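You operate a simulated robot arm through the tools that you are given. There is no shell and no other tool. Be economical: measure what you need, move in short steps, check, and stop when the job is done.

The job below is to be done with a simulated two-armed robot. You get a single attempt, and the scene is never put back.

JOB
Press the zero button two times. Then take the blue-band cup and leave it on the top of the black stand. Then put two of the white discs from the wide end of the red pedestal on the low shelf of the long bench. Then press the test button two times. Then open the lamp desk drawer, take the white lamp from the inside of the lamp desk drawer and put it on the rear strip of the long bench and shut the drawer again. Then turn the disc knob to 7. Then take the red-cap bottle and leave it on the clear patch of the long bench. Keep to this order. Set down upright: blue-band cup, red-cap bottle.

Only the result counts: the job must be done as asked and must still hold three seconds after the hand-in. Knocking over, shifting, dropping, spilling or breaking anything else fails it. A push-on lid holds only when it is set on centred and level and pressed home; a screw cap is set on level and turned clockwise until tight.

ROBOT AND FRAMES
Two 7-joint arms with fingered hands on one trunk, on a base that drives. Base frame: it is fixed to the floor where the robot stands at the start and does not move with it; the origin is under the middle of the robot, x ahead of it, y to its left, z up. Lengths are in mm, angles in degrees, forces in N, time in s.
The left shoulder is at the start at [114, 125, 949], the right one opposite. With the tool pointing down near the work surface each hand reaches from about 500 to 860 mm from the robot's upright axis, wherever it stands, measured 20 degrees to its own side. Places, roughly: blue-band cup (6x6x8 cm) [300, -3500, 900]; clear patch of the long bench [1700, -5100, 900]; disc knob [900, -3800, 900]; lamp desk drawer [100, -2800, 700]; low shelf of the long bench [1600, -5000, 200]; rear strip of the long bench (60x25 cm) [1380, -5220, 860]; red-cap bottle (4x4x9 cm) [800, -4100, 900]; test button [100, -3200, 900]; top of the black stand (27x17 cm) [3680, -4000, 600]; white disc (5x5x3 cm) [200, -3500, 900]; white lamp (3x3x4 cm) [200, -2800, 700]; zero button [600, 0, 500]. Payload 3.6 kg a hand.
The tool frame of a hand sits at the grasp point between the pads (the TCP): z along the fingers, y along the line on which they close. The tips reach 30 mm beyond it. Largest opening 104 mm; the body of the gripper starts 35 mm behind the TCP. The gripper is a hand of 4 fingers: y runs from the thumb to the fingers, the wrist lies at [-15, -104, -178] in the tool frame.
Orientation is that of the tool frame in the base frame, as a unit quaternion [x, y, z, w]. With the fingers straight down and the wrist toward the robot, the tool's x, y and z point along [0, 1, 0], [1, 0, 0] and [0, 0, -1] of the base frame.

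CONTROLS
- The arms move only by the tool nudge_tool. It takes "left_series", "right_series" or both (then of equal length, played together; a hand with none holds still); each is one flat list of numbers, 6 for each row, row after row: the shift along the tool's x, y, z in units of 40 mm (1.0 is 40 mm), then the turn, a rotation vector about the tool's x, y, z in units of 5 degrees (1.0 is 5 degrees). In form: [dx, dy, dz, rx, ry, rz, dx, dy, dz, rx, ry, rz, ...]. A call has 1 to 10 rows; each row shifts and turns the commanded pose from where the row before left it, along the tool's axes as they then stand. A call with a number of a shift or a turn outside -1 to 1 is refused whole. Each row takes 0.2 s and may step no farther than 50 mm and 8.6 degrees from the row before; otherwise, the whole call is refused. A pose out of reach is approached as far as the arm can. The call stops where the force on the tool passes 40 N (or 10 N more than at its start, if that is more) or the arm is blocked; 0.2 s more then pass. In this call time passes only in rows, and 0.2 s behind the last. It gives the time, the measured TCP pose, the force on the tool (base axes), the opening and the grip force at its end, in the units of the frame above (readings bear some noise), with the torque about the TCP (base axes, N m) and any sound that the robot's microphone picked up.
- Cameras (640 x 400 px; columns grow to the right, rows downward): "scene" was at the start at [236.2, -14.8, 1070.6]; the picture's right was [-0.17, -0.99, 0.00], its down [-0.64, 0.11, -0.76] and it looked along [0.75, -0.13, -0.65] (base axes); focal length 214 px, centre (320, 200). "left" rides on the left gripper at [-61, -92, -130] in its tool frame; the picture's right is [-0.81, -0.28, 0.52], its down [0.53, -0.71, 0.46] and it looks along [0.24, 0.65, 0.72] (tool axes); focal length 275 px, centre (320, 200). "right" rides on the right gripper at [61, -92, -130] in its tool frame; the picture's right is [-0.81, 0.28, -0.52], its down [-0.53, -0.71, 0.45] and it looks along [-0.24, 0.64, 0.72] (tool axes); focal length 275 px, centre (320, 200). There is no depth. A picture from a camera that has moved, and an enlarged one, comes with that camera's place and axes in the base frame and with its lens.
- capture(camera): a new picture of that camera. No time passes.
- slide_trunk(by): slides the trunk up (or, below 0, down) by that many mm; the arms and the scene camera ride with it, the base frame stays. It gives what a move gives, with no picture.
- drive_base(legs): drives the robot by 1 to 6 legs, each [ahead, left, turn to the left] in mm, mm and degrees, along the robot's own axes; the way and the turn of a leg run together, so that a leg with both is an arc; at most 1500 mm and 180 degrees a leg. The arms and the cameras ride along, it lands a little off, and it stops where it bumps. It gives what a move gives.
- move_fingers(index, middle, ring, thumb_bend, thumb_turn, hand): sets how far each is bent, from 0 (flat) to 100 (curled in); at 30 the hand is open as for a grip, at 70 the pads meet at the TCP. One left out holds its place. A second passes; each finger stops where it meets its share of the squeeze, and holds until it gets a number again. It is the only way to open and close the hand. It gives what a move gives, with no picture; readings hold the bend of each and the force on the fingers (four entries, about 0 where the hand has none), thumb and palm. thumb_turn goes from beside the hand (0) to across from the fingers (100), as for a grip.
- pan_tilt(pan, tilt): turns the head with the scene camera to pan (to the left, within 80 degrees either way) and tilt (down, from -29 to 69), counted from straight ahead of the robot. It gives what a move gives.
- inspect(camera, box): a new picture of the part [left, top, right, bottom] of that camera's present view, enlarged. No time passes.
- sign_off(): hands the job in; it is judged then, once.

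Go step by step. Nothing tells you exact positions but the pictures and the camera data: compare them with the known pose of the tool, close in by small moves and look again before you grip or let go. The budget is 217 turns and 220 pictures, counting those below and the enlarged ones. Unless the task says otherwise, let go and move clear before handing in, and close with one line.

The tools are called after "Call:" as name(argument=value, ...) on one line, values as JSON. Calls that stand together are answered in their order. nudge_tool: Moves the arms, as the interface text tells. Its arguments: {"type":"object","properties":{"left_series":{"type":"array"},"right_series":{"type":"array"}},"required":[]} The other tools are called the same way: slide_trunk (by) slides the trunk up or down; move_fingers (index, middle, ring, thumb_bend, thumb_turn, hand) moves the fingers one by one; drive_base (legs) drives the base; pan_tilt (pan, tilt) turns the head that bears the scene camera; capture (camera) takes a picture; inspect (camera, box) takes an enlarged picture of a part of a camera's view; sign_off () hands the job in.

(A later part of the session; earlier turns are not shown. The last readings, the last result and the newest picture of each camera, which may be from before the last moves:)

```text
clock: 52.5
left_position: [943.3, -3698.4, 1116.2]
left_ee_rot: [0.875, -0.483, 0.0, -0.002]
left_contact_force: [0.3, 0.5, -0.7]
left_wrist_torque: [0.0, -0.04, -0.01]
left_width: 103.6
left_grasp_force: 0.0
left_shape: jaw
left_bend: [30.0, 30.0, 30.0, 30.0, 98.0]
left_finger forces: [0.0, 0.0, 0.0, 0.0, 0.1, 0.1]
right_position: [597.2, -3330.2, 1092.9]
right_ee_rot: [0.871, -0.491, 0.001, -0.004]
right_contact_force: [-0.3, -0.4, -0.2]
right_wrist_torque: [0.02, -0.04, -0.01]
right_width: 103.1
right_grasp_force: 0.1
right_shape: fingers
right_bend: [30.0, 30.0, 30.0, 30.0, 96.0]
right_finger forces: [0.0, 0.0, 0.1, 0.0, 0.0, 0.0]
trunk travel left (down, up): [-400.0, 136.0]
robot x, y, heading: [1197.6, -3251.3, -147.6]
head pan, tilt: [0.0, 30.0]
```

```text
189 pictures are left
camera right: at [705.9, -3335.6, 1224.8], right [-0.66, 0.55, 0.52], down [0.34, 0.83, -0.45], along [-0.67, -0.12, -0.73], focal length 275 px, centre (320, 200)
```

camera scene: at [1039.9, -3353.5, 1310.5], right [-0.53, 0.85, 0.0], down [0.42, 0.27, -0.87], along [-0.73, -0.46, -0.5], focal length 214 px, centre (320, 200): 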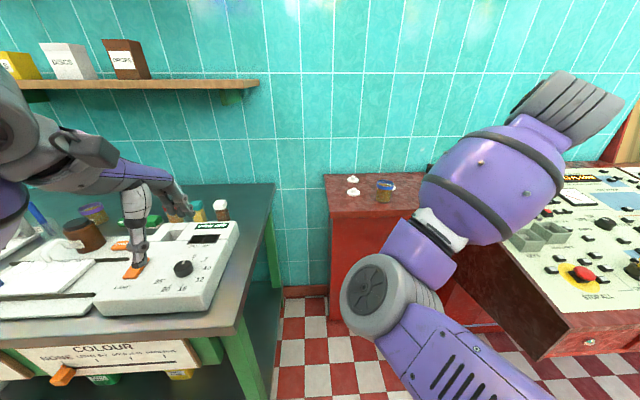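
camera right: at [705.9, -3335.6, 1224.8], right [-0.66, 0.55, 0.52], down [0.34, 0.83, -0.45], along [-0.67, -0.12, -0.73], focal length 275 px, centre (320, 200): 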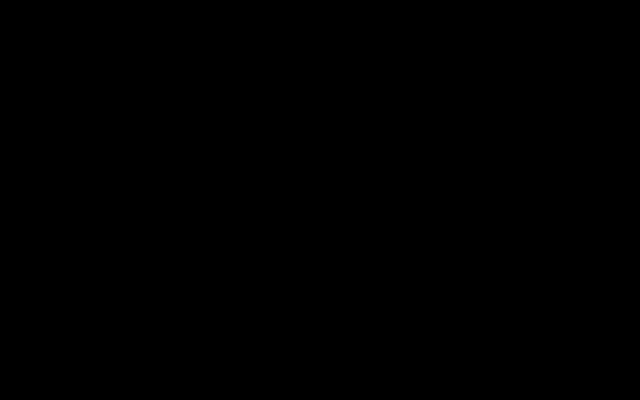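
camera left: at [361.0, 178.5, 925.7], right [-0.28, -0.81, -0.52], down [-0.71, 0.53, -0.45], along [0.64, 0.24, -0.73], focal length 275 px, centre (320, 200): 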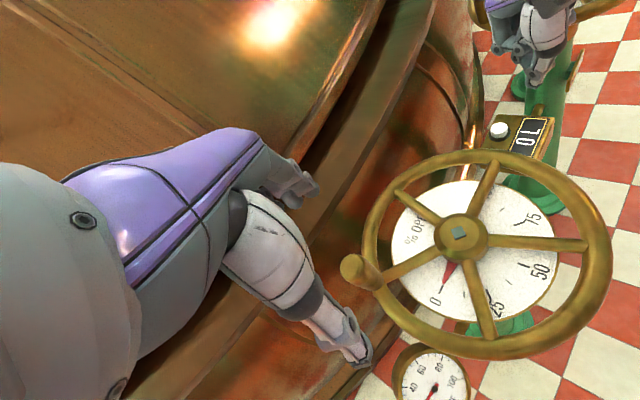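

The right camera's picture came back black, so I'll try it again and also close in by 150 mm.

Call:
drive_base(legs=[[150, 0, 0]])

Call:
capture(camera="right")

Call:
inspect(camera="scene", box=[300, 140, 460, 240])

Call:
capture(camera="left")

```text
clock: 53.9
left_position: [818.0, -3777.7, 1116.7]
left_ee_rot: [0.876, -0.483, 0.002, -0.001]
left_contact_force: [-0.1, 0.2, -0.5]
left_wrist_torque: [0.04, -0.02, 0.01]
left_width: 103.6
left_grasp_force: 0.0
left_shape: jaw
left_bend: [30.0, 30.0, 30.0, 30.0, 98.0]
left_finger forces: [0.0, 0.0, 0.0, 0.0, 0.0, 0.1]
right_position: [471.1, -3411.2, 1094.0]
right_ee_rot: [0.871, -0.491, 0.0, -0.003]
right_contact_force: [-0.2, -0.2, 0.0]
right_wrist_torque: [0.06, -0.01, -0.01]
right_width: 102.9
right_grasp_force: 0.1
right_shape: fingers
right_bend: [30.0, 30.0, 30.0, 30.0, 96.0]
right_finger forces: [0.0, 0.0, 0.1, 0.0, 0.0, 0.0]
trunk travel left (down, up): [-400.0, 136.0]
robot x, y, heading: [1072.1, -3332.2, -147.7]
head pan, tilt: [0.0, 30.0]
```

```text
188 pictures are left
camera right: at [579.9, -3415.4, 1224.7], right [-0.66, 0.55, 0.52], down [0.34, 0.83, -0.45], along [-0.67, -0.12, -0.73], focal length 275 px, centre (320, 200)
```

right: 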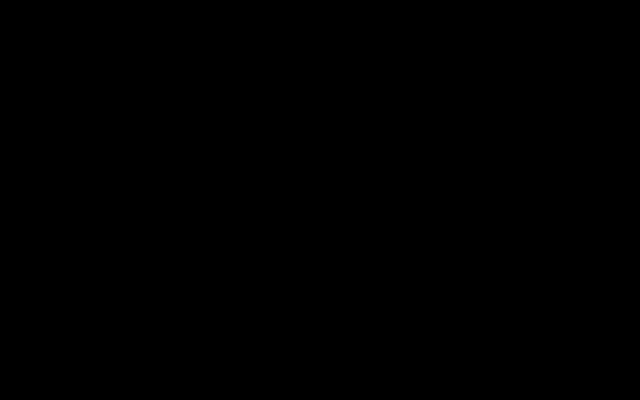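

```text
4.00 times, centred on (380, 190) of scene
camera zoom: at [913.9, -3433.2, 1310.5], right [-0.53, 0.85, 0.0], down [0.42, 0.27, -0.87], along [-0.73, -0.46, -0.5], focal length 858 px, centre (80, 240)
```

zoom: 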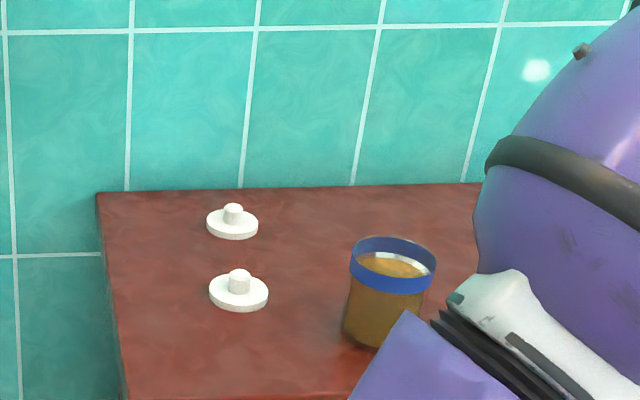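

```text
186 pictures are left
camera left: at [862.6, -3677.7, 1245.6], right [-0.2, 0.83, -0.52], down [0.89, -0.07, -0.45], along [-0.41, -0.55, -0.73], focal length 275 px, centre (320, 200)
```

left: 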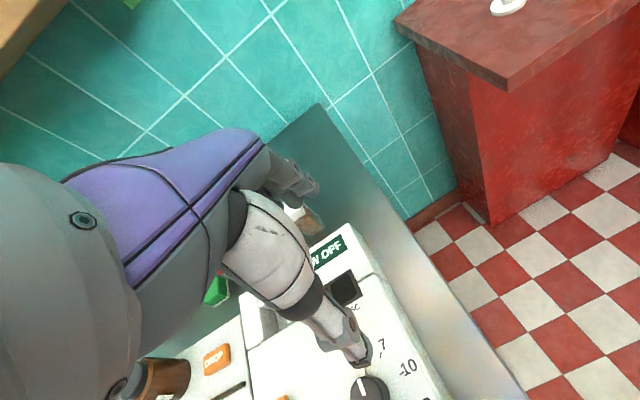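

The right wrist camera appears to be dead, so I'll use the left hand for precise work. I'll turn the base 39° right so the left hand faces the cup.

Call:
drive_base(legs=[[0, 0, -39]])

Call:
pan_tilt(pan=5, tilt=35)

Call:
capture(camera="left")

Call:
capture(camera="scene")

```text
clock: 56.1
left_position: [593.9, -3520.1, 1115.8]
left_ee_rot: [-0.664, 0.747, -0.001, 0.0]
left_contact_force: [0.0, 0.1, 0.1]
left_wrist_torque: [-0.01, 0.01, 0.01]
left_width: 103.8
left_grasp_force: 0.0
left_shape: jaw
left_bend: [30.0, 30.0, 30.0, 30.0, 98.0]
left_finger forces: [0.0, 0.0, 0.0, 0.0, 0.0, 0.1]
right_position: [557.1, -3015.9, 1092.9]
right_ee_rot: [-0.658, 0.753, -0.002, 0.003]
right_contact_force: [-0.8, 1.0, -0.1]
right_wrist_torque: [0.0, 0.04, 0.0]
right_width: 103.1
right_grasp_force: 0.1
right_shape: fingers
right_bend: [30.0, 30.0, 30.0, 30.0, 96.0]
right_finger forces: [0.1, 0.1, 0.0, 0.1, 0.0, 0.0]
trunk travel left (down, up): [-400.0, 136.0]
robot x, y, heading: [1072.8, -3330.7, 173.3]
head pan, tilt: [0.0, 30.0]
```

```text
clock: 56.8
left_position: [595.4, -3519.3, 1115.8]
left_ee_rot: [-0.664, 0.748, 0.0, 0.001]
left_contact_force: [-0.1, 0.3, 0.4]
left_wrist_torque: [-0.03, -0.03, 0.01]
left_width: 103.9
left_grasp_force: 0.0
left_shape: jaw
left_bend: [30.0, 30.0, 30.0, 30.0, 98.0]
left_finger forces: [0.0, 0.0, 0.0, 0.0, 0.0, 0.0]
right_position: [556.7, -3015.1, 1093.6]
right_ee_rot: [-0.656, 0.755, -0.002, 0.003]
right_contact_force: [-1.2, -0.2, -0.1]
right_wrist_torque: [0.0, 0.01, -0.02]
right_width: 103.2
right_grasp_force: 0.0
right_shape: fingers
right_bend: [30.0, 30.0, 30.0, 30.0, 96.0]
right_finger forces: [0.0, 0.1, 0.0, 0.0, 0.0, 0.0]
trunk travel left (down, up): [-400.0, 136.0]
robot x, y, heading: [1071.2, -3332.3, 173.5]
head pan, tilt: [5.0, 35.0]
```

```text
185 pictures are left
camera left: at [693.4, -3469.6, 1245.9], right [0.37, 0.77, -0.52], down [0.65, -0.61, -0.45], along [-0.67, -0.17, -0.73], focal length 275 px, centre (320, 200)
```

left: 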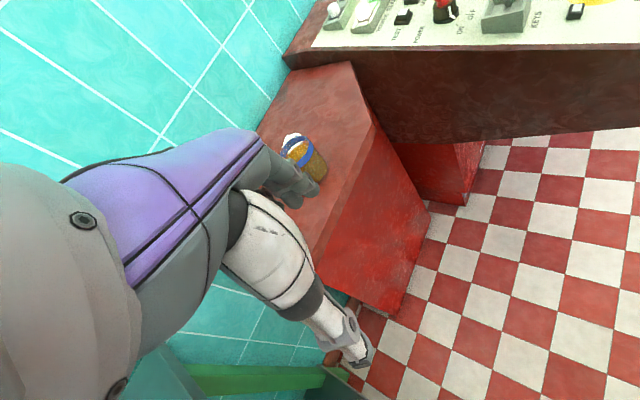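

```text
184 pictures are left
camera scene: at [888.9, -3320.0, 1302.8], right [0.03, 1.0, 0.0], down [0.57, -0.02, -0.82], along [-0.82, 0.02, -0.57], focal length 214 px, centre (320, 200)
```

scene: 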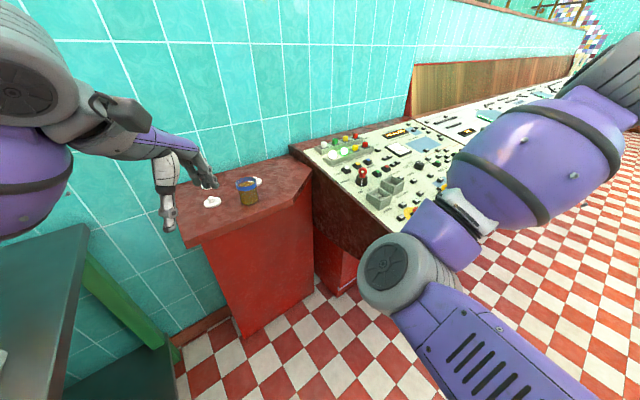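

Enlarging the cup in both views to triangulate it.

Call:
inspect(camera="left", box=[240, 100, 380, 200])

Call:
inspect(camera="scene", box=[150, 140, 310, 240])

```text
4.00 times, centred on (310, 150) of left
camera zoom: at [693.4, -3469.6, 1245.9], right [0.37, 0.77, -0.52], down [0.65, -0.61, -0.45], along [-0.67, -0.17, -0.73], focal length 1101 px, centre (360, 400)
```

zoom: 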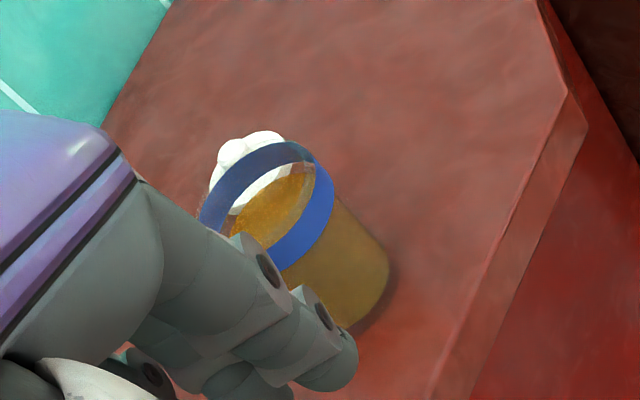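

```text
4.00 times, centred on (230, 190) of scene
camera zoom: at [888.9, -3320.0, 1302.8], right [0.03, 1.0, 0.0], down [0.57, -0.02, -0.82], along [-0.82, 0.02, -0.57], focal length 858 px, centre (680, 240)
```

zoom: 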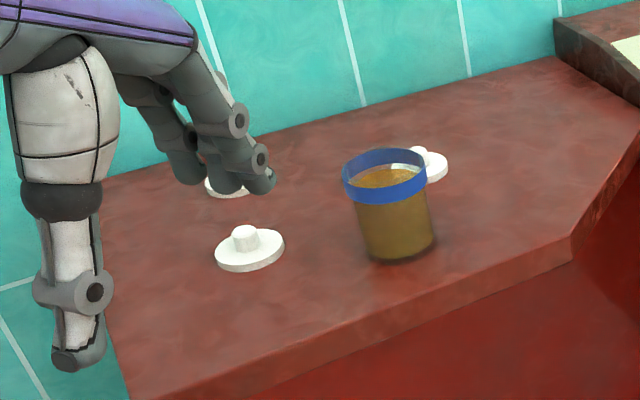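

Triangulated rim centre: about [331, -3526, 978], cup width about 65, table near 915. I'll move the left hand above the cup, staying high.

Call:
nudge_tool(left_series=[0.14, 0.93, 0, 0, 0, 0, 0.14, 0.93, 0, 0, 0, 0, 0.14, 0.93, 0, 0, 0, 0, 0.14, 0.93, 0, 0, 0, 0, 0.14, 0.93, 0, 0, 0, 0, 0.14, 0.93, 0, 0, 0, 0, 0.11, 0.95, 0, 0, 0, 0, 0, 0, 0.8, 0, 0, 0])

Call:
capture(camera="left")

Call:
inspect(camera="scene", box=[150, 120, 350, 240])

```text
clock: 58.6
left_position: [330.5, -3527.7, 1082.6]
left_ee_rot: [-0.665, 0.747, -0.001, 0.0]
left_contact_force: [-0.5, -1.1, 1.0]
left_wrist_torque: [0.02, 0.0, 0.0]
left_width: 103.8
left_grasp_force: 0.0
left_shape: jaw
left_bend: [30.0, 30.0, 30.0, 30.0, 98.0]
left_finger forces: [0.0, 0.0, 0.0, 0.0, 0.0, 0.0]
right_position: [555.2, -3018.0, 1094.5]
right_ee_rot: [-0.658, 0.753, -0.002, 0.003]
right_contact_force: [0.0, -0.2, 0.0]
right_wrist_torque: [0.04, -0.01, -0.03]
right_width: 103.1
right_grasp_force: 0.1
right_shape: fingers
right_bend: [30.0, 30.0, 30.0, 30.0, 96.0]
right_finger forces: [0.0, 0.0, 0.0, 0.1, 0.0, 0.0]
trunk travel left (down, up): [-400.0, 136.0]
robot x, y, heading: [1072.5, -3333.8, 173.7]
head pan, tilt: [5.0, 35.0]
```

```text
181 pictures are left
camera left: at [428.9, -3477.2, 1212.8], right [0.37, 0.77, -0.52], down [0.65, -0.61, -0.45], along [-0.67, -0.17, -0.73], focal length 275 px, centre (320, 200)
```

left: 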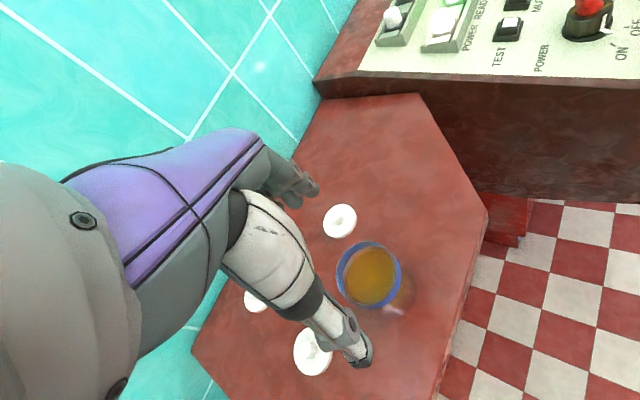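

```text
3.20 times, centred on (250, 180) of scene
camera zoom: at [888.6, -3320.8, 1302.7], right [0.03, 1.0, 0.0], down [0.57, -0.02, -0.82], along [-0.82, 0.02, -0.57], focal length 686 px, centre (544, 264)
```

zoom: 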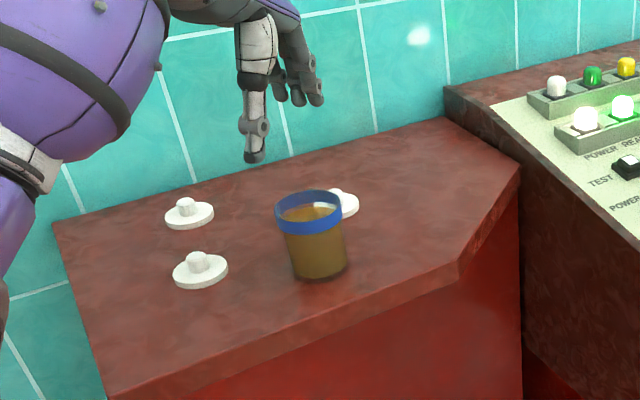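

The TCP is centred over the cup within a few mm. I'll lower it to grip height (tips about 10 mm above the table).

Call:
nudge_tool(left_series=[0, 0.1, 0.8, 0, 0, 0, 0, 0, 0.8, 0, 0, 0, 0, 0, 0.7, 0, 0, 0, 0, 0, 0.5, 0, 0, 0, 0, 0, 0.3, 0, 0, 0])

Call:
capture(camera="left")

Call:
inspect(camera="scene", box=[150, 120, 350, 240])

```text
clock: 59.8
left_position: [327.1, -3527.1, 959.6]
left_ee_rot: [-0.664, 0.747, 0.0, 0.002]
left_contact_force: [-1.0, -0.1, 1.4]
left_wrist_torque: [0.0, 0.02, -0.01]
left_width: 103.6
left_grasp_force: 0.0
left_shape: jaw
left_bend: [30.0, 30.0, 30.0, 30.0, 98.0]
left_finger forces: [1.3, 0.0, 0.0, 0.0, 0.1, 0.0]
right_position: [555.8, -3016.6, 1095.1]
right_ee_rot: [-0.657, 0.754, -0.002, 0.003]
right_contact_force: [-0.2, 0.1, -1.0]
right_wrist_torque: [-0.04, -0.03, 0.03]
right_width: 103.0
right_grasp_force: 0.0
right_shape: fingers
right_bend: [30.0, 30.0, 30.0, 30.0, 96.0]
right_finger forces: [0.0, 0.0, 0.1, 0.0, 0.0, 0.0]
trunk travel left (down, up): [-400.0, 136.0]
robot x, y, heading: [1071.6, -3331.3, 173.4]
head pan, tilt: [5.0, 35.0]
```

```text
179 pictures are left
camera left: at [425.9, -3476.2, 1089.6], right [0.37, 0.77, -0.52], down [0.65, -0.61, -0.46], along [-0.67, -0.17, -0.73], focal length 275 px, centre (320, 200)
```

left: 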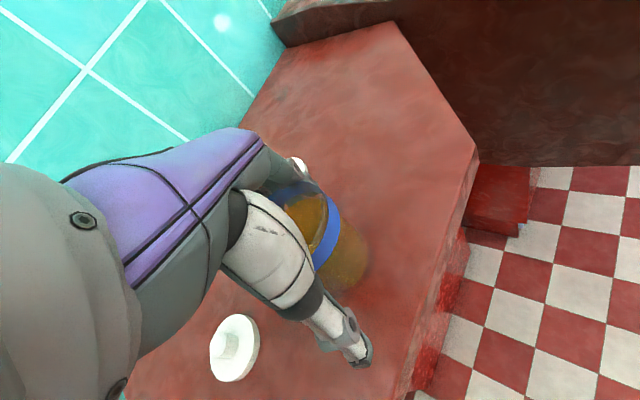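

```text
3.20 times, centred on (250, 180) of scene
camera zoom: at [888.9, -3319.9, 1302.8], right [0.03, 1.0, 0.0], down [0.57, -0.02, -0.82], along [-0.82, 0.02, -0.57], focal length 686 px, centre (544, 264)
```

zoom: 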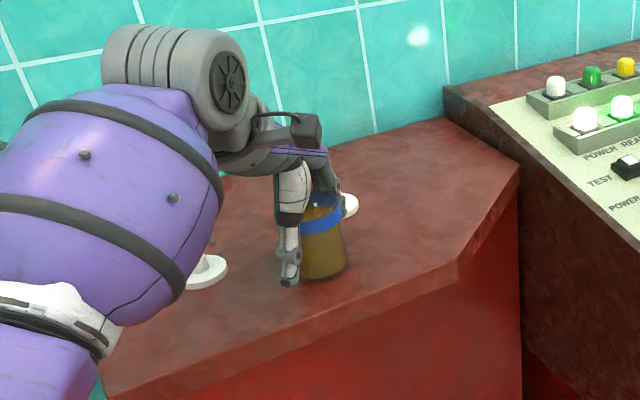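

The cup sits between thumb and fingers. I'll close gently in stages.

Call:
move_fingers(hand="left", index=46, middle=46, ring=46, thumb_bend=46)

Call:
inspect(camera="scene", box=[150, 120, 350, 240])

```text
clock: 60.8
left_position: [326.5, -3527.2, 959.3]
left_ee_rot: [-0.665, 0.747, -0.001, 0.0]
left_contact_force: [-0.5, 0.7, 0.4]
left_wrist_torque: [0.03, -0.01, -0.03]
left_width: 63.1
left_grasp_force: 0.0
left_shape: fingers
left_bend: [46.0, 46.0, 46.0, 46.0, 98.0]
left_finger forces: [0.0, 0.2, 0.1, 0.0, 0.0, 0.1]
right_position: [556.5, -3015.6, 1093.4]
right_ee_rot: [-0.657, 0.754, -0.002, 0.002]
right_contact_force: [-0.5, 0.0, 0.3]
right_wrist_torque: [-0.02, -0.01, 0.01]
right_width: 103.1
right_grasp_force: 0.0
right_shape: fingers
right_bend: [30.0, 30.0, 30.0, 30.0, 96.0]
right_finger forces: [0.0, 0.0, 0.0, 0.0, 0.0, 0.0]
trunk travel left (down, up): [-400.0, 136.0]
robot x, y, heading: [1071.5, -3333.1, 173.2]
head pan, tilt: [5.0, 35.0]
```

```text
3.20 times, centred on (250, 180) of scene
camera zoom: at [888.9, -3320.0, 1302.8], right [0.03, 1.0, 0.0], down [0.57, -0.02, -0.82], along [-0.82, 0.02, -0.57], focal length 686 px, centre (544, 264)
```

zoom: 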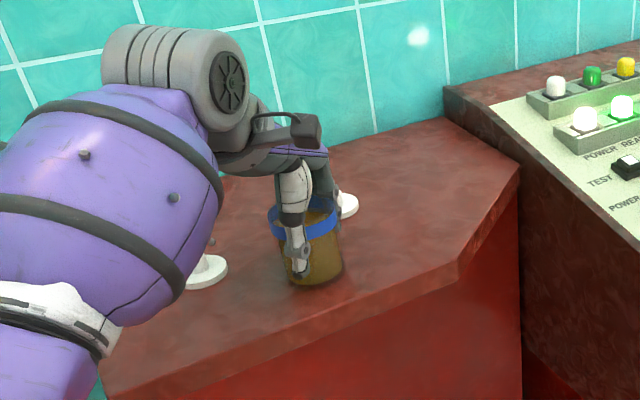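

Call:
move_fingers(hand="left", index=52, middle=52, ring=52, thumb_bend=52)

Call:
inspect(camera="scene", box=[150, 120, 350, 240])

Call:
inspect(camera="left", box=[200, 120, 440, 400])

```text
clock: 61.8
left_position: [327.6, -3526.9, 960.6]
left_ee_rot: [-0.664, 0.747, -0.001, 0.0]
left_contact_force: [-0.3, 0.3, 0.3]
left_wrist_torque: [-0.03, 0.03, 0.01]
left_width: 50.0
left_grasp_force: 2.2
left_shape: fingers
left_bend: [52.0, 50.0, 52.0, 50.0, 97.0]
left_finger forces: [0.2, 1.8, 0.0, 0.1, 2.3, 0.0]
right_position: [557.1, -3015.3, 1093.8]
right_ee_rot: [-0.657, 0.754, -0.002, 0.003]
right_contact_force: [-0.1, -0.1, 0.6]
right_wrist_torque: [0.01, 0.01, 0.01]
right_width: 103.3
right_grasp_force: 0.0
right_shape: fingers
right_bend: [30.0, 30.0, 30.0, 30.0, 96.0]
right_finger forces: [0.1, 0.0, 0.1, 0.0, 0.1, 0.1]
trunk travel left (down, up): [-400.0, 136.0]
robot x, y, heading: [1071.6, -3331.1, 173.3]
head pan, tilt: [5.0, 35.0]
```

```text
3.20 times, centred on (250, 180) of scene
camera zoom: at [888.9, -3320.0, 1302.8], right [0.03, 1.0, 0.0], down [0.57, -0.02, -0.82], along [-0.82, 0.02, -0.57], focal length 686 px, centre (544, 264)
```

zoom: 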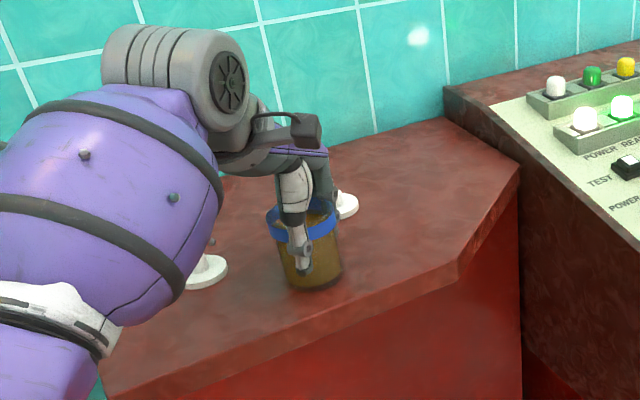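

```text
1.43 times, centred on (320, 260) of left
camera zoom: at [425.9, -3476.4, 1089.4], right [0.37, 0.77, -0.52], down [0.65, -0.61, -0.45], along [-0.67, -0.17, -0.73], focal length 393 px, centre (320, 114)
```

zoom: 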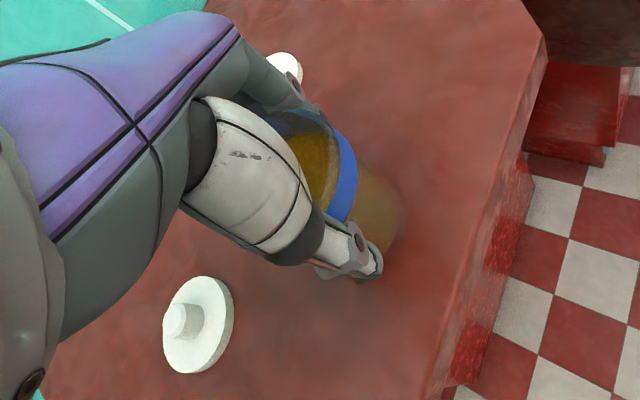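

Call:
move_fingers(hand="left", index=60, middle=60, ring=60, thumb_bend=60)

Call:
inspect(camera="scene", box=[150, 120, 350, 240])

```text
clock: 62.8
left_position: [328.5, -3527.3, 960.0]
left_ee_rot: [-0.665, 0.747, 0.0, 0.001]
left_contact_force: [-0.4, 0.0, 2.4]
left_wrist_torque: [-0.02, 0.16, 0.01]
left_width: 46.8
left_grasp_force: 10.9
left_shape: fingers
left_bend: [54.0, 53.0, 59.0, 52.0, 96.0]
left_finger forces: [4.1, 6.6, 0.7, 0.0, 10.4, 0.1]
right_position: [556.8, -3015.7, 1093.8]
right_ee_rot: [-0.657, 0.754, -0.003, 0.003]
right_contact_force: [-0.2, -0.6, 0.6]
right_wrist_torque: [0.02, 0.03, 0.02]
right_width: 103.0
right_grasp_force: 0.0
right_shape: fingers
right_bend: [30.0, 30.0, 30.0, 30.0, 96.0]
right_finger forces: [0.0, 0.0, 0.1, 0.0, 0.0, 0.1]
trunk travel left (down, up): [-400.0, 136.0]
robot x, y, heading: [1069.9, -3336.8, 173.2]
head pan, tilt: [5.0, 35.0]
```

```text
3.20 times, centred on (250, 180) of scene
camera zoom: at [889.0, -3320.0, 1302.8], right [0.03, 1.0, 0.0], down [0.57, -0.02, -0.82], along [-0.82, 0.02, -0.57], focal length 686 px, centre (544, 264)
```

zoom: 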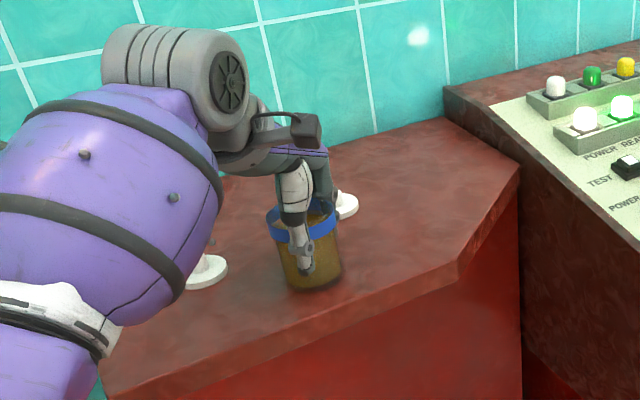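

Grip is about 11 N. I'll lift slowly and check.

Call:
nudge_tool(left_series=[0, 0, -0.25, 0, 0, 0, 0, 0, -0.25, 0, 0, 0, 0, 0, -0.5, 0, 0, 0, 0, 0, -0.5, 0, 0, 0])

Call:
inspect(camera="scene", box=[150, 120, 350, 240])

Call:
capture(camera="left")

```text
clock: 63.8
left_position: [327.3, -3525.8, 1020.6]
left_ee_rot: [-0.665, 0.747, -0.002, 0.001]
left_contact_force: [-0.3, 0.1, -1.1]
left_wrist_torque: [0.01, 0.0, -0.03]
left_width: 46.6
left_grasp_force: 9.7
left_shape: fingers
left_bend: [54.0, 54.0, 59.0, 52.0, 96.0]
left_finger forces: [3.8, 5.7, 0.4, 0.0, 10.2, 0.0]
right_position: [556.0, -3015.9, 1093.1]
right_ee_rot: [-0.657, 0.754, -0.002, 0.003]
right_contact_force: [0.4, -0.2, -0.8]
right_wrist_torque: [-0.01, 0.01, 0.02]
right_width: 103.5
right_grasp_force: 0.1
right_shape: fingers
right_bend: [30.0, 30.0, 30.0, 30.0, 96.0]
right_finger forces: [0.0, 0.0, 0.0, 0.1, 0.0, 0.1]
trunk travel left (down, up): [-400.0, 136.0]
robot x, y, heading: [1069.0, -3330.0, 173.7]
head pan, tilt: [5.0, 35.0]
```

```text
3.20 times, centred on (250, 180) of scene
camera zoom: at [888.8, -3320.0, 1302.8], right [0.03, 1.0, 0.0], down [0.57, -0.02, -0.82], along [-0.82, 0.02, -0.57], focal length 686 px, centre (544, 264)
```

zoom: 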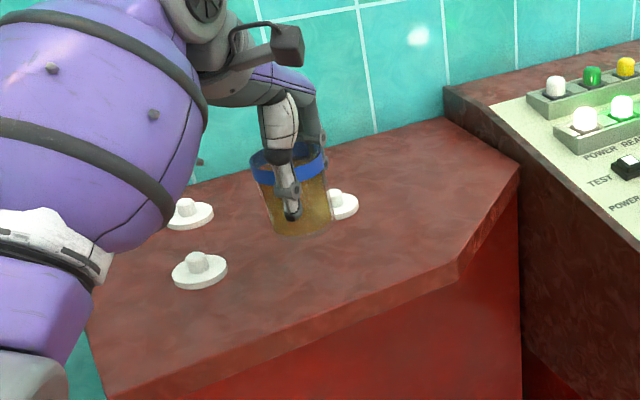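

```text
172 pictures are left
camera left: at [425.8, -3476.4, 1149.4], right [0.37, 0.77, -0.52], down [0.65, -0.61, -0.45], along [-0.67, -0.17, -0.73], focal length 275 px, centre (320, 200)
```

left: 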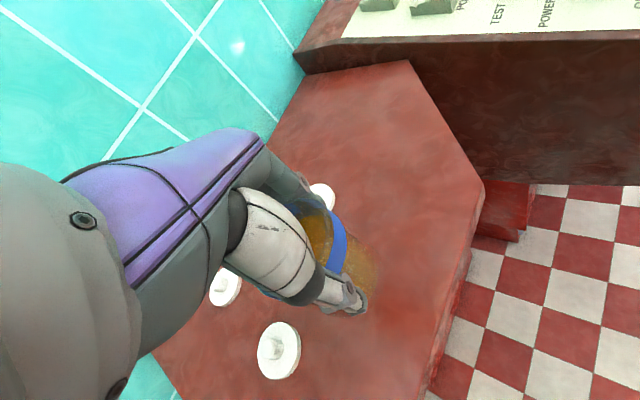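

The cup is lifted cleanly and level. I'll raise it, draw it in toward the robot, then back away into the aisle and turn toward the black stand.

Call:
nudge_tool(left_series=[0, 0, -1, 0, 0, 0, 0, 0, -1, 0, 0, 0, 0, -1, 0, 0, 0, 0, 0, -1, 0, 0, 0, 0, 0, -1, 0, 0, 0, 0, 0, -1, 0, 0, 0, 0])

Call:
drive_base(legs=[[-800, 0, 0], [0, 0, 128.2]])

Call:
pan_tilt(pan=20, tilt=25)

Call:
capture(camera="scene")

```text
clock: 65.2
left_position: [488.3, -3546.2, 1100.8]
left_ee_rot: [-0.664, 0.748, 0.0, 0.002]
left_contact_force: [0.2, -0.1, -2.5]
left_wrist_torque: [-0.03, -0.01, -0.02]
left_width: 46.5
left_grasp_force: 9.7
left_shape: fingers
left_bend: [54.0, 54.0, 59.0, 52.0, 96.0]
left_finger forces: [3.8, 5.4, 0.5, 0.0, 9.9, 0.1]
right_position: [556.9, -3017.4, 1093.7]
right_ee_rot: [-0.657, 0.754, -0.001, 0.004]
right_contact_force: [-0.8, 0.0, 0.2]
right_wrist_torque: [-0.01, 0.01, 0.02]
right_width: 103.5
right_grasp_force: 0.1
right_shape: fingers
right_bend: [30.0, 30.0, 30.0, 30.0, 96.0]
right_finger forces: [0.0, 0.0, 0.0, 0.0, 0.1, 0.0]
trunk travel left (down, up): [-400.0, 136.0]
robot x, y, heading: [1070.4, -3335.2, 173.4]
head pan, tilt: [5.0, 35.0]
```

```text
clock: 74.8
left_position: [2393.4, -3750.2, 1102.3]
left_ee_rot: [0.961, 0.275, 0.0, -0.001]
left_contact_force: [0.2, 0.9, -1.7]
left_wrist_torque: [0.0, 0.0, 0.01]
left_width: 45.6
left_grasp_force: 9.2
left_shape: fingers
left_bend: [55.0, 54.0, 60.0, 52.0, 96.0]
left_finger forces: [3.5, 4.8, 0.3, 0.1, 8.8, 0.1]
right_position: [1936.4, -4024.8, 1093.0]
right_ee_rot: [0.964, 0.265, -0.003, -0.003]
right_contact_force: [0.2, -0.4, 0.5]
right_wrist_torque: [0.01, -0.02, 0.03]
right_width: 103.0
right_grasp_force: 0.1
right_shape: fingers
right_bend: [30.0, 30.0, 30.0, 30.0, 96.0]
right_finger forces: [0.0, 0.0, 0.0, 0.1, 0.0, 0.1]
trunk travel left (down, up): [-400.0, 136.0]
robot x, y, heading: [1865.3, -3426.7, -58.4]
head pan, tilt: [5.0, 35.0]
```

```text
clock: 75.6
left_position: [2394.5, -3748.2, 1100.6]
left_ee_rot: [0.962, 0.275, 0.0, -0.002]
left_contact_force: [-1.0, -0.9, -1.8]
left_wrist_torque: [-0.02, -0.01, 0.02]
left_width: 45.6
left_grasp_force: 8.7
left_shape: fingers
left_bend: [55.0, 54.0, 60.0, 52.0, 96.0]
left_finger forces: [3.5, 5.0, 0.3, 0.1, 8.8, 0.0]
right_position: [1937.2, -4024.6, 1093.5]
right_ee_rot: [0.964, 0.265, -0.002, -0.003]
right_contact_force: [-0.6, 0.1, -0.7]
right_wrist_torque: [-0.03, 0.0, 0.01]
right_width: 103.0
right_grasp_force: 0.1
right_shape: fingers
right_bend: [30.0, 30.0, 30.0, 30.0, 96.0]
right_finger forces: [0.0, 0.0, 0.0, 0.1, 0.1, 0.0]
trunk travel left (down, up): [-400.0, 136.0]
robot x, y, heading: [1861.2, -3423.7, -58.2]
head pan, tilt: [20.0, 25.0]
```

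```text
171 pictures are left
camera scene: at [1987.1, -3562.5, 1318.5], right [-0.62, -0.79, 0.0], down [-0.33, 0.26, -0.91], along [0.71, -0.56, -0.42], focal length 214 px, centre (320, 200)
```

scene: 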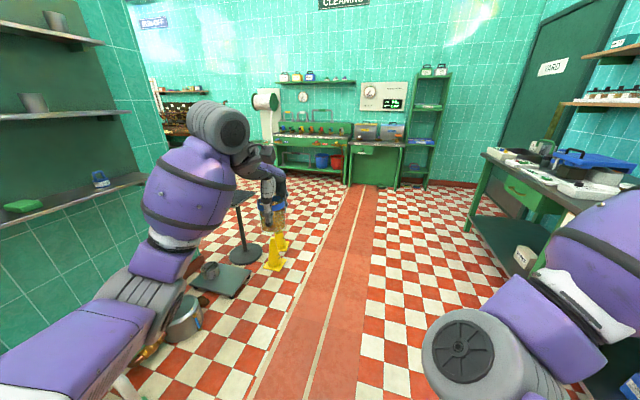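

The black stand is a pole with a small top near [3620, -4010, 600]. A yellow floor sign stands in front of it and a mat is beside it. I'll drive past the sign in the aisle and face the stand from there.

Call:
drive_base(legs=[[850, 225, 0], [840, 228, 0], [0, 0, 90]])

Call:
pan_tilt(pan=15, tilt=40)

Call:
capture(camera="scene")

Call:
capture(camera="left")

```text
clock: 88.3
left_position: [3456.6, -4084.9, 1100.6]
left_ee_rot: [0.48, 0.877, 0.0, 0.0]
left_contact_force: [0.3, -0.1, -2.0]
left_wrist_torque: [-0.03, 0.0, -0.01]
left_width: 44.9
left_grasp_force: 7.6
left_shape: fingers
left_bend: [55.0, 55.0, 60.0, 53.0, 96.0]
left_finger forces: [3.2, 4.4, 0.2, 0.0, 8.3, 0.1]
right_position: [3737.2, -4537.7, 1093.6]
right_ee_rot: [0.489, 0.872, -0.003, -0.001]
right_contact_force: [-0.4, -0.3, -1.0]
right_wrist_torque: [-0.01, 0.01, 0.0]
right_width: 103.0
right_grasp_force: 0.0
right_shape: fingers
right_bend: [30.0, 30.0, 30.0, 30.0, 96.0]
right_finger forces: [0.0, 0.1, 0.1, 0.0, 0.0, 0.0]
trunk travel left (down, up): [-400.0, 136.0]
robot x, y, heading: [3137.7, -4618.9, 32.5]
head pan, tilt: [20.0, 25.0]
```

```text
clock: 89.0
left_position: [3457.0, -4083.7, 1101.3]
left_ee_rot: [0.481, 0.877, -0.001, -0.001]
left_contact_force: [-0.4, 0.0, -2.1]
left_wrist_torque: [-0.01, -0.03, -0.01]
left_width: 45.3
left_grasp_force: 8.7
left_shape: fingers
left_bend: [55.0, 55.0, 60.0, 53.0, 96.0]
left_finger forces: [3.3, 4.5, 0.2, 0.0, 8.2, 0.1]
right_position: [3737.5, -4537.7, 1093.5]
right_ee_rot: [0.489, 0.872, -0.004, 0.0]
right_contact_force: [-0.2, -0.4, -0.1]
right_wrist_torque: [0.01, 0.04, 0.02]
right_width: 103.0
right_grasp_force: 0.0
right_shape: fingers
right_bend: [30.0, 30.0, 30.0, 30.0, 96.0]
right_finger forces: [0.0, 0.0, 0.0, 0.1, 0.1, 0.0]
trunk travel left (down, up): [-400.0, 136.0]
robot x, y, heading: [3138.8, -4617.6, 32.9]
head pan, tilt: [15.0, 40.0]
```

```text
170 pictures are left
camera scene: at [3276.0, -4505.1, 1295.3], right [0.74, -0.67, 0.0], down [-0.43, -0.47, -0.77], along [0.52, 0.57, -0.64], focal length 214 px, centre (320, 200)
```

scene: 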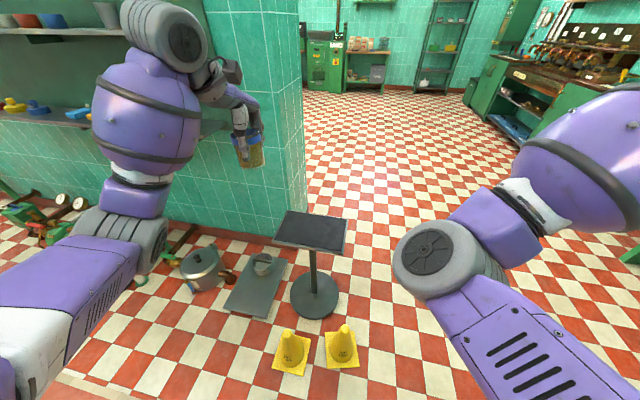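

```text
169 pictures are left
camera left: at [3413.7, -4185.6, 1230.7], right [0.2, -0.83, -0.52], down [-0.89, 0.06, -0.45], along [0.41, 0.55, -0.73], focal length 275 px, centre (320, 200)
```

left: 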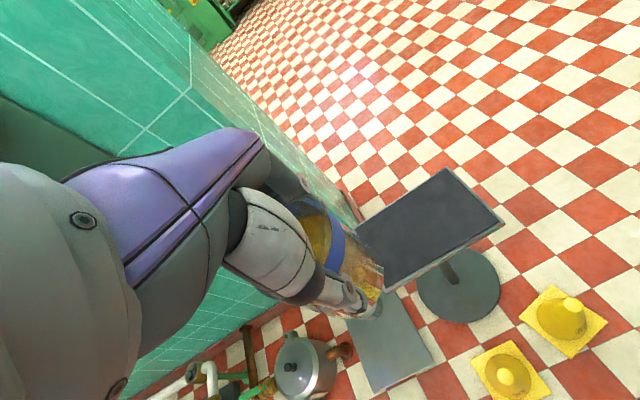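

The stand top is a flat plate centred at about [3668, -4026, 608]. I'll move the cup over it while high, then lower the trunk.

Call:
nudge_tool(left_series=[-0.269, 0.871, 0, 0, 0, 0, -0.269, 0.871, 0, 0, 0, 0, -0.269, 0.871, 0, 0, 0, 0, -0.269, 0.871, 0, 0, 0, 0, -0.269, 0.871, 0, 0, 0, 0, -0.269, 0.871, 0, 0, 0, 0])

Call:
slide_trunk(by=-240)

Call:
capture(camera="scene")

Call:
capture(camera="left")

```text
clock: 90.4
left_position: [3668.9, -4029.5, 1099.3]
left_ee_rot: [0.481, 0.876, -0.001, -0.003]
left_contact_force: [-0.3, -0.1, -2.0]
left_wrist_torque: [0.03, -0.05, -0.03]
left_width: 44.8
left_grasp_force: 8.8
left_shape: fingers
left_bend: [55.0, 55.0, 60.0, 53.0, 96.0]
left_finger forces: [3.4, 4.4, 0.3, 0.0, 8.3, 0.0]
right_position: [3738.1, -4540.8, 1093.6]
right_ee_rot: [0.49, 0.872, -0.003, -0.002]
right_contact_force: [0.0, -0.2, -0.7]
right_wrist_torque: [0.06, -0.05, 0.02]
right_width: 103.1
right_grasp_force: 0.0
right_shape: fingers
right_bend: [30.0, 30.0, 30.0, 30.0, 96.0]
right_finger forces: [0.1, 0.0, 0.1, 0.0, 0.0, 0.0]
trunk travel left (down, up): [-400.0, 136.0]
robot x, y, heading: [3139.2, -4619.7, 32.5]
head pan, tilt: [15.0, 40.0]
```

```text
clock: 92.9
left_position: [3668.0, -4027.5, 861.5]
left_ee_rot: [0.48, 0.877, 0.0, 0.0]
left_contact_force: [-0.4, 0.2, -1.6]
left_wrist_torque: [-0.04, 0.0, 0.03]
left_width: 44.8
left_grasp_force: 8.0
left_shape: fingers
left_bend: [55.0, 55.0, 60.0, 53.0, 96.0]
left_finger forces: [3.5, 4.3, 0.2, 0.1, 8.2, 0.0]
right_position: [3755.1, -4528.3, 747.4]
right_ee_rot: [0.487, 0.866, -0.104, -0.054]
right_contact_force: [-0.7, 0.2, 0.0]
right_wrist_torque: [-0.01, 0.0, 0.02]
right_width: 103.0
right_grasp_force: 0.1
right_shape: fingers
right_bend: [30.0, 30.0, 30.0, 30.0, 96.0]
right_finger forces: [0.1, 0.1, 0.0, 0.0, 0.0, 0.0]
trunk travel left (down, up): [-160.0, 376.0]
robot x, y, heading: [3138.6, -4620.9, 32.7]
head pan, tilt: [15.0, 40.0]
```

```text
168 pictures are left
camera scene: at [3330.4, -4470.4, 1048.4], right [0.74, -0.67, 0.0], down [-0.43, -0.47, -0.77], along [0.52, 0.57, -0.64], focal length 214 px, centre (320, 200)
```

scene: 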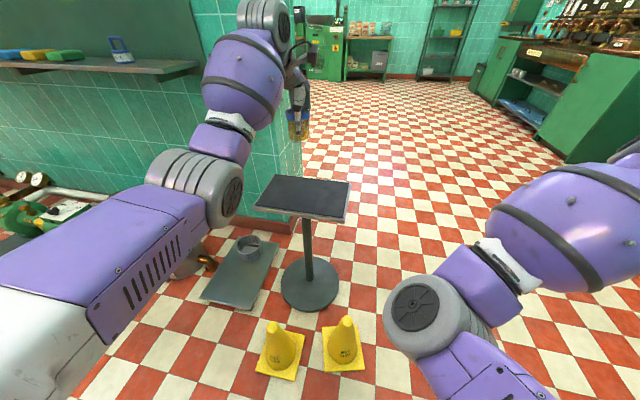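

```text
167 pictures are left
camera left: at [3624.2, -4127.9, 990.7], right [0.2, -0.83, -0.52], down [-0.89, 0.06, -0.45], along [0.41, 0.55, -0.73], focal length 275 px, centre (320, 200)
```

left: 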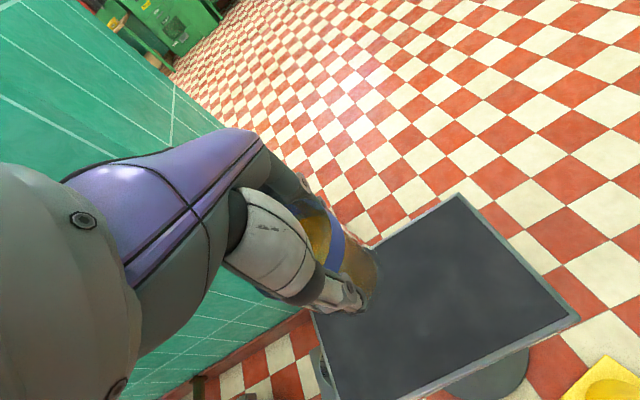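

The hand is over the plate centre. I'll lower to just above the plate.

Call:
nudge_tool(left_series=[0, 0.1, 0.9, 0, 0, 0, 0, 0, 0.9, 0, 0, 0, 0, 0, 0.9, 0, 0, 0, 0, 0, 0.9, 0, 0, 0, 0, 0, 0.9, 0, 0, 0])

Call:
inspect(camera="scene", box=[220, 120, 400, 240])

Call:
capture(camera="left")

```text
clock: 94.1
left_position: [3672.2, -4025.0, 680.7]
left_ee_rot: [0.481, 0.877, -0.001, -0.001]
left_contact_force: [-0.5, 0.8, -1.9]
left_wrist_torque: [0.0, -0.02, -0.04]
left_width: 44.6
left_grasp_force: 7.8
left_shape: fingers
left_bend: [55.0, 55.0, 60.0, 53.0, 96.0]
left_finger forces: [3.4, 4.3, 0.4, 0.0, 8.2, 0.0]
right_position: [3755.5, -4527.2, 748.9]
right_ee_rot: [0.486, 0.866, -0.104, -0.054]
right_contact_force: [-0.4, 0.7, -0.6]
right_wrist_torque: [-0.03, 0.01, 0.05]
right_width: 103.0
right_grasp_force: 0.1
right_shape: fingers
right_bend: [30.0, 30.0, 30.0, 30.0, 96.0]
right_finger forces: [0.0, 0.0, 0.1, 0.1, 0.0, 0.0]
trunk travel left (down, up): [-160.0, 376.0]
robot x, y, heading: [3136.8, -4617.6, 32.5]
head pan, tilt: [15.0, 40.0]
```

```text
3.33 times, centred on (310, 180) of scene
camera zoom: at [3330.7, -4470.1, 1048.2], right [0.74, -0.67, 0.0], down [-0.43, -0.47, -0.77], along [0.52, 0.57, -0.64], focal length 715 px, centre (353, 267)
```

zoom: 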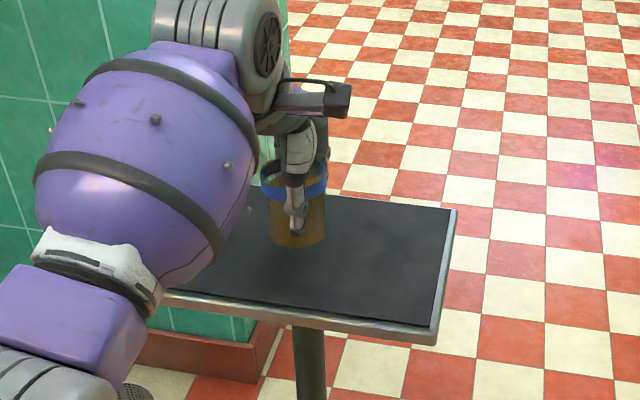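

```text
165 pictures are left
camera left: at [3628.3, -4126.0, 810.0], right [0.2, -0.83, -0.52], down [-0.89, 0.06, -0.45], along [0.41, 0.55, -0.73], focal length 275 px, centre (320, 200)
```

left: 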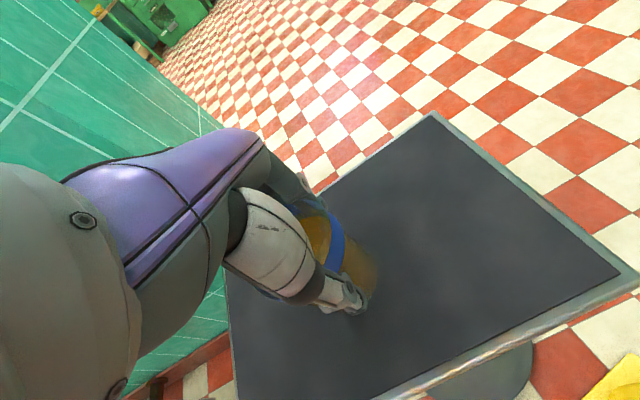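

The cup is over the plate, well inside its edges. I'll lower in small steps until contact.

Call:
nudge_tool(left_series=[0, 0, 0.25, 0, 0, 0, 0, 0, 0.15, 0, 0, 0, 0, 0, 0.1, 0, 0, 0])

Call:
inspect(camera="scene", box=[260, 140, 360, 220])

```text
clock: 94.9
left_position: [3671.4, -4024.8, 660.4]
left_ee_rot: [0.48, 0.877, -0.001, -0.001]
left_contact_force: [1.2, 0.0, -1.2]
left_wrist_torque: [0.02, -0.01, 0.02]
left_width: 44.5
left_grasp_force: 7.8
left_shape: fingers
left_bend: [55.0, 55.0, 60.0, 53.0, 96.0]
left_finger forces: [3.5, 4.2, 0.4, 0.0, 8.1, 0.1]
right_position: [3755.1, -4527.3, 748.6]
right_ee_rot: [0.486, 0.866, -0.104, -0.053]
right_contact_force: [-0.1, -1.1, -0.2]
right_wrist_torque: [-0.01, -0.01, -0.01]
right_width: 103.2
right_grasp_force: 0.0
right_shape: fingers
right_bend: [30.0, 30.0, 30.0, 30.0, 96.0]
right_finger forces: [0.1, 0.0, 0.0, 0.0, 0.0, 0.0]
trunk travel left (down, up): [-160.0, 376.0]
robot x, y, heading: [3136.1, -4616.4, 32.9]
head pan, tilt: [15.0, 40.0]
```

```text
5.00 times, centred on (310, 180) of scene
camera zoom: at [3330.6, -4470.2, 1048.3], right [0.74, -0.67, 0.0], down [-0.43, -0.47, -0.77], along [0.52, 0.57, -0.64], focal length 1072 px, centre (370, 300)
```

zoom: 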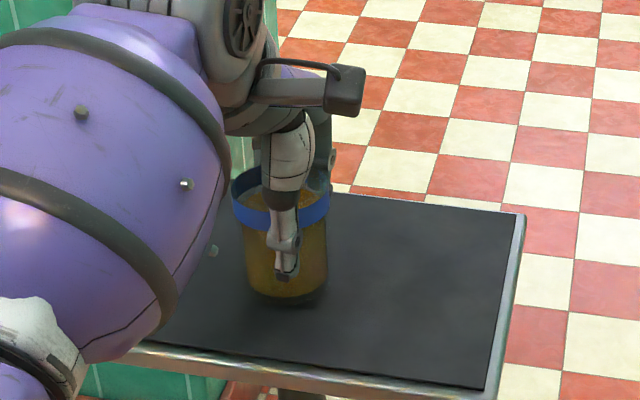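

Call:
nudge_tool(left_series=[0, 0, 0.07, 0, 0, 0, 0, 0, 0.07, 0, 0, 0])

```text
clock: 95.5
left_position: [3670.7, -4025.2, 656.1]
left_ee_rot: [0.48, 0.877, -0.001, 0.001]
left_contact_force: [0.9, -1.3, 3.5]
left_wrist_torque: [0.04, -0.06, -0.01]
left_width: 44.8
left_grasp_force: 8.5
left_shape: fingers
left_bend: [55.0, 55.0, 60.0, 53.0, 96.0]
left_finger forces: [3.4, 4.8, 0.4, 0.0, 9.2, 0.0]
right_position: [3755.7, -4528.2, 749.6]
right_ee_rot: [0.487, 0.866, -0.104, -0.054]
right_contact_force: [-0.7, -0.7, 0.7]
right_wrist_torque: [0.0, -0.04, -0.01]
right_width: 102.9
right_grasp_force: 0.1
right_shape: fingers
right_bend: [30.0, 30.0, 30.0, 30.0, 96.0]
right_finger forces: [0.0, 0.1, 0.0, 0.1, 0.0, 0.1]
trunk travel left (down, up): [-160.0, 376.0]
robot x, y, heading: [3142.0, -4619.8, 32.5]
head pan, tilt: [15.0, 40.0]
```

Contact (net about 5 N up). I'll release gently.

Call:
move_fingers(hand="left", index=49, middle=49, ring=49, thumb_bend=47)

Call:
move_fingers(hand="left", index=30, middle=30, ring=30, thumb_bend=30)

Call:
inspect(camera="scene", box=[260, 140, 360, 220])

Call:
capture(camera="left")

```text
clock: 96.5
left_position: [3671.0, -4025.4, 655.1]
left_ee_rot: [0.481, 0.877, -0.001, 0.0]
left_contact_force: [-0.6, -0.1, -0.3]
left_wrist_torque: [0.02, 0.02, 0.05]
left_width: 56.8
left_grasp_force: 0.0
left_shape: fingers
left_bend: [49.0, 49.0, 49.0, 47.0, 97.0]
left_finger forces: [0.0, 0.0, 0.0, 0.1, 0.2, 0.0]
right_position: [3755.5, -4528.7, 749.9]
right_ee_rot: [0.487, 0.866, -0.103, -0.053]
right_contact_force: [0.2, 0.2, 0.8]
right_wrist_torque: [0.02, 0.0, -0.02]
right_width: 103.0
right_grasp_force: 0.1
right_shape: fingers
right_bend: [30.0, 30.0, 30.0, 30.0, 96.0]
right_finger forces: [0.1, 0.0, 0.0, 0.0, 0.0, 0.1]
trunk travel left (down, up): [-160.0, 376.0]
robot x, y, heading: [3140.8, -4616.7, 32.8]
head pan, tilt: [15.0, 40.0]
```

```text
clock: 97.5
left_position: [3670.6, -4025.9, 654.3]
left_ee_rot: [0.48, 0.877, -0.001, 0.001]
left_contact_force: [-0.5, -0.6, -0.5]
left_wrist_torque: [-0.01, 0.01, -0.02]
left_width: 102.7
left_grasp_force: 0.1
left_shape: fingers
left_bend: [30.0, 30.0, 30.0, 30.0, 97.0]
left_finger forces: [0.0, 0.0, 0.0, 0.1, 0.0, 0.0]
right_position: [3755.7, -4528.0, 748.6]
right_ee_rot: [0.487, 0.866, -0.104, -0.054]
right_contact_force: [-0.6, 0.1, -0.3]
right_wrist_torque: [-0.03, 0.01, -0.05]
right_width: 103.1
right_grasp_force: 0.1
right_shape: fingers
right_bend: [30.0, 30.0, 30.0, 30.0, 96.0]
right_finger forces: [0.1, 0.0, 0.1, 0.1, 0.1, 0.0]
trunk travel left (down, up): [-160.0, 376.0]
robot x, y, heading: [3140.6, -4617.9, 32.5]
head pan, tilt: [15.0, 40.0]
```

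```text
5.00 times, centred on (310, 180) of scene
camera zoom: at [3330.5, -4470.4, 1048.3], right [0.74, -0.67, 0.0], down [-0.43, -0.47, -0.77], along [0.52, 0.57, -0.64], focal length 1072 px, centre (370, 300)
```

zoom: 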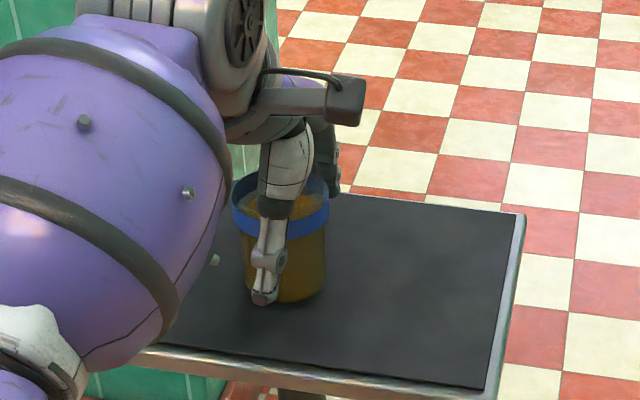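

```text
162 pictures are left
camera left: at [3627.4, -4126.0, 784.7], right [0.2, -0.83, -0.52], down [-0.89, 0.06, -0.45], along [0.41, 0.55, -0.73], focal length 275 px, centre (320, 200)
```

left: 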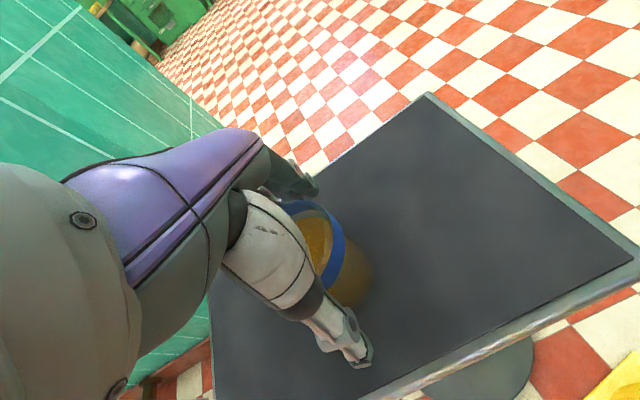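

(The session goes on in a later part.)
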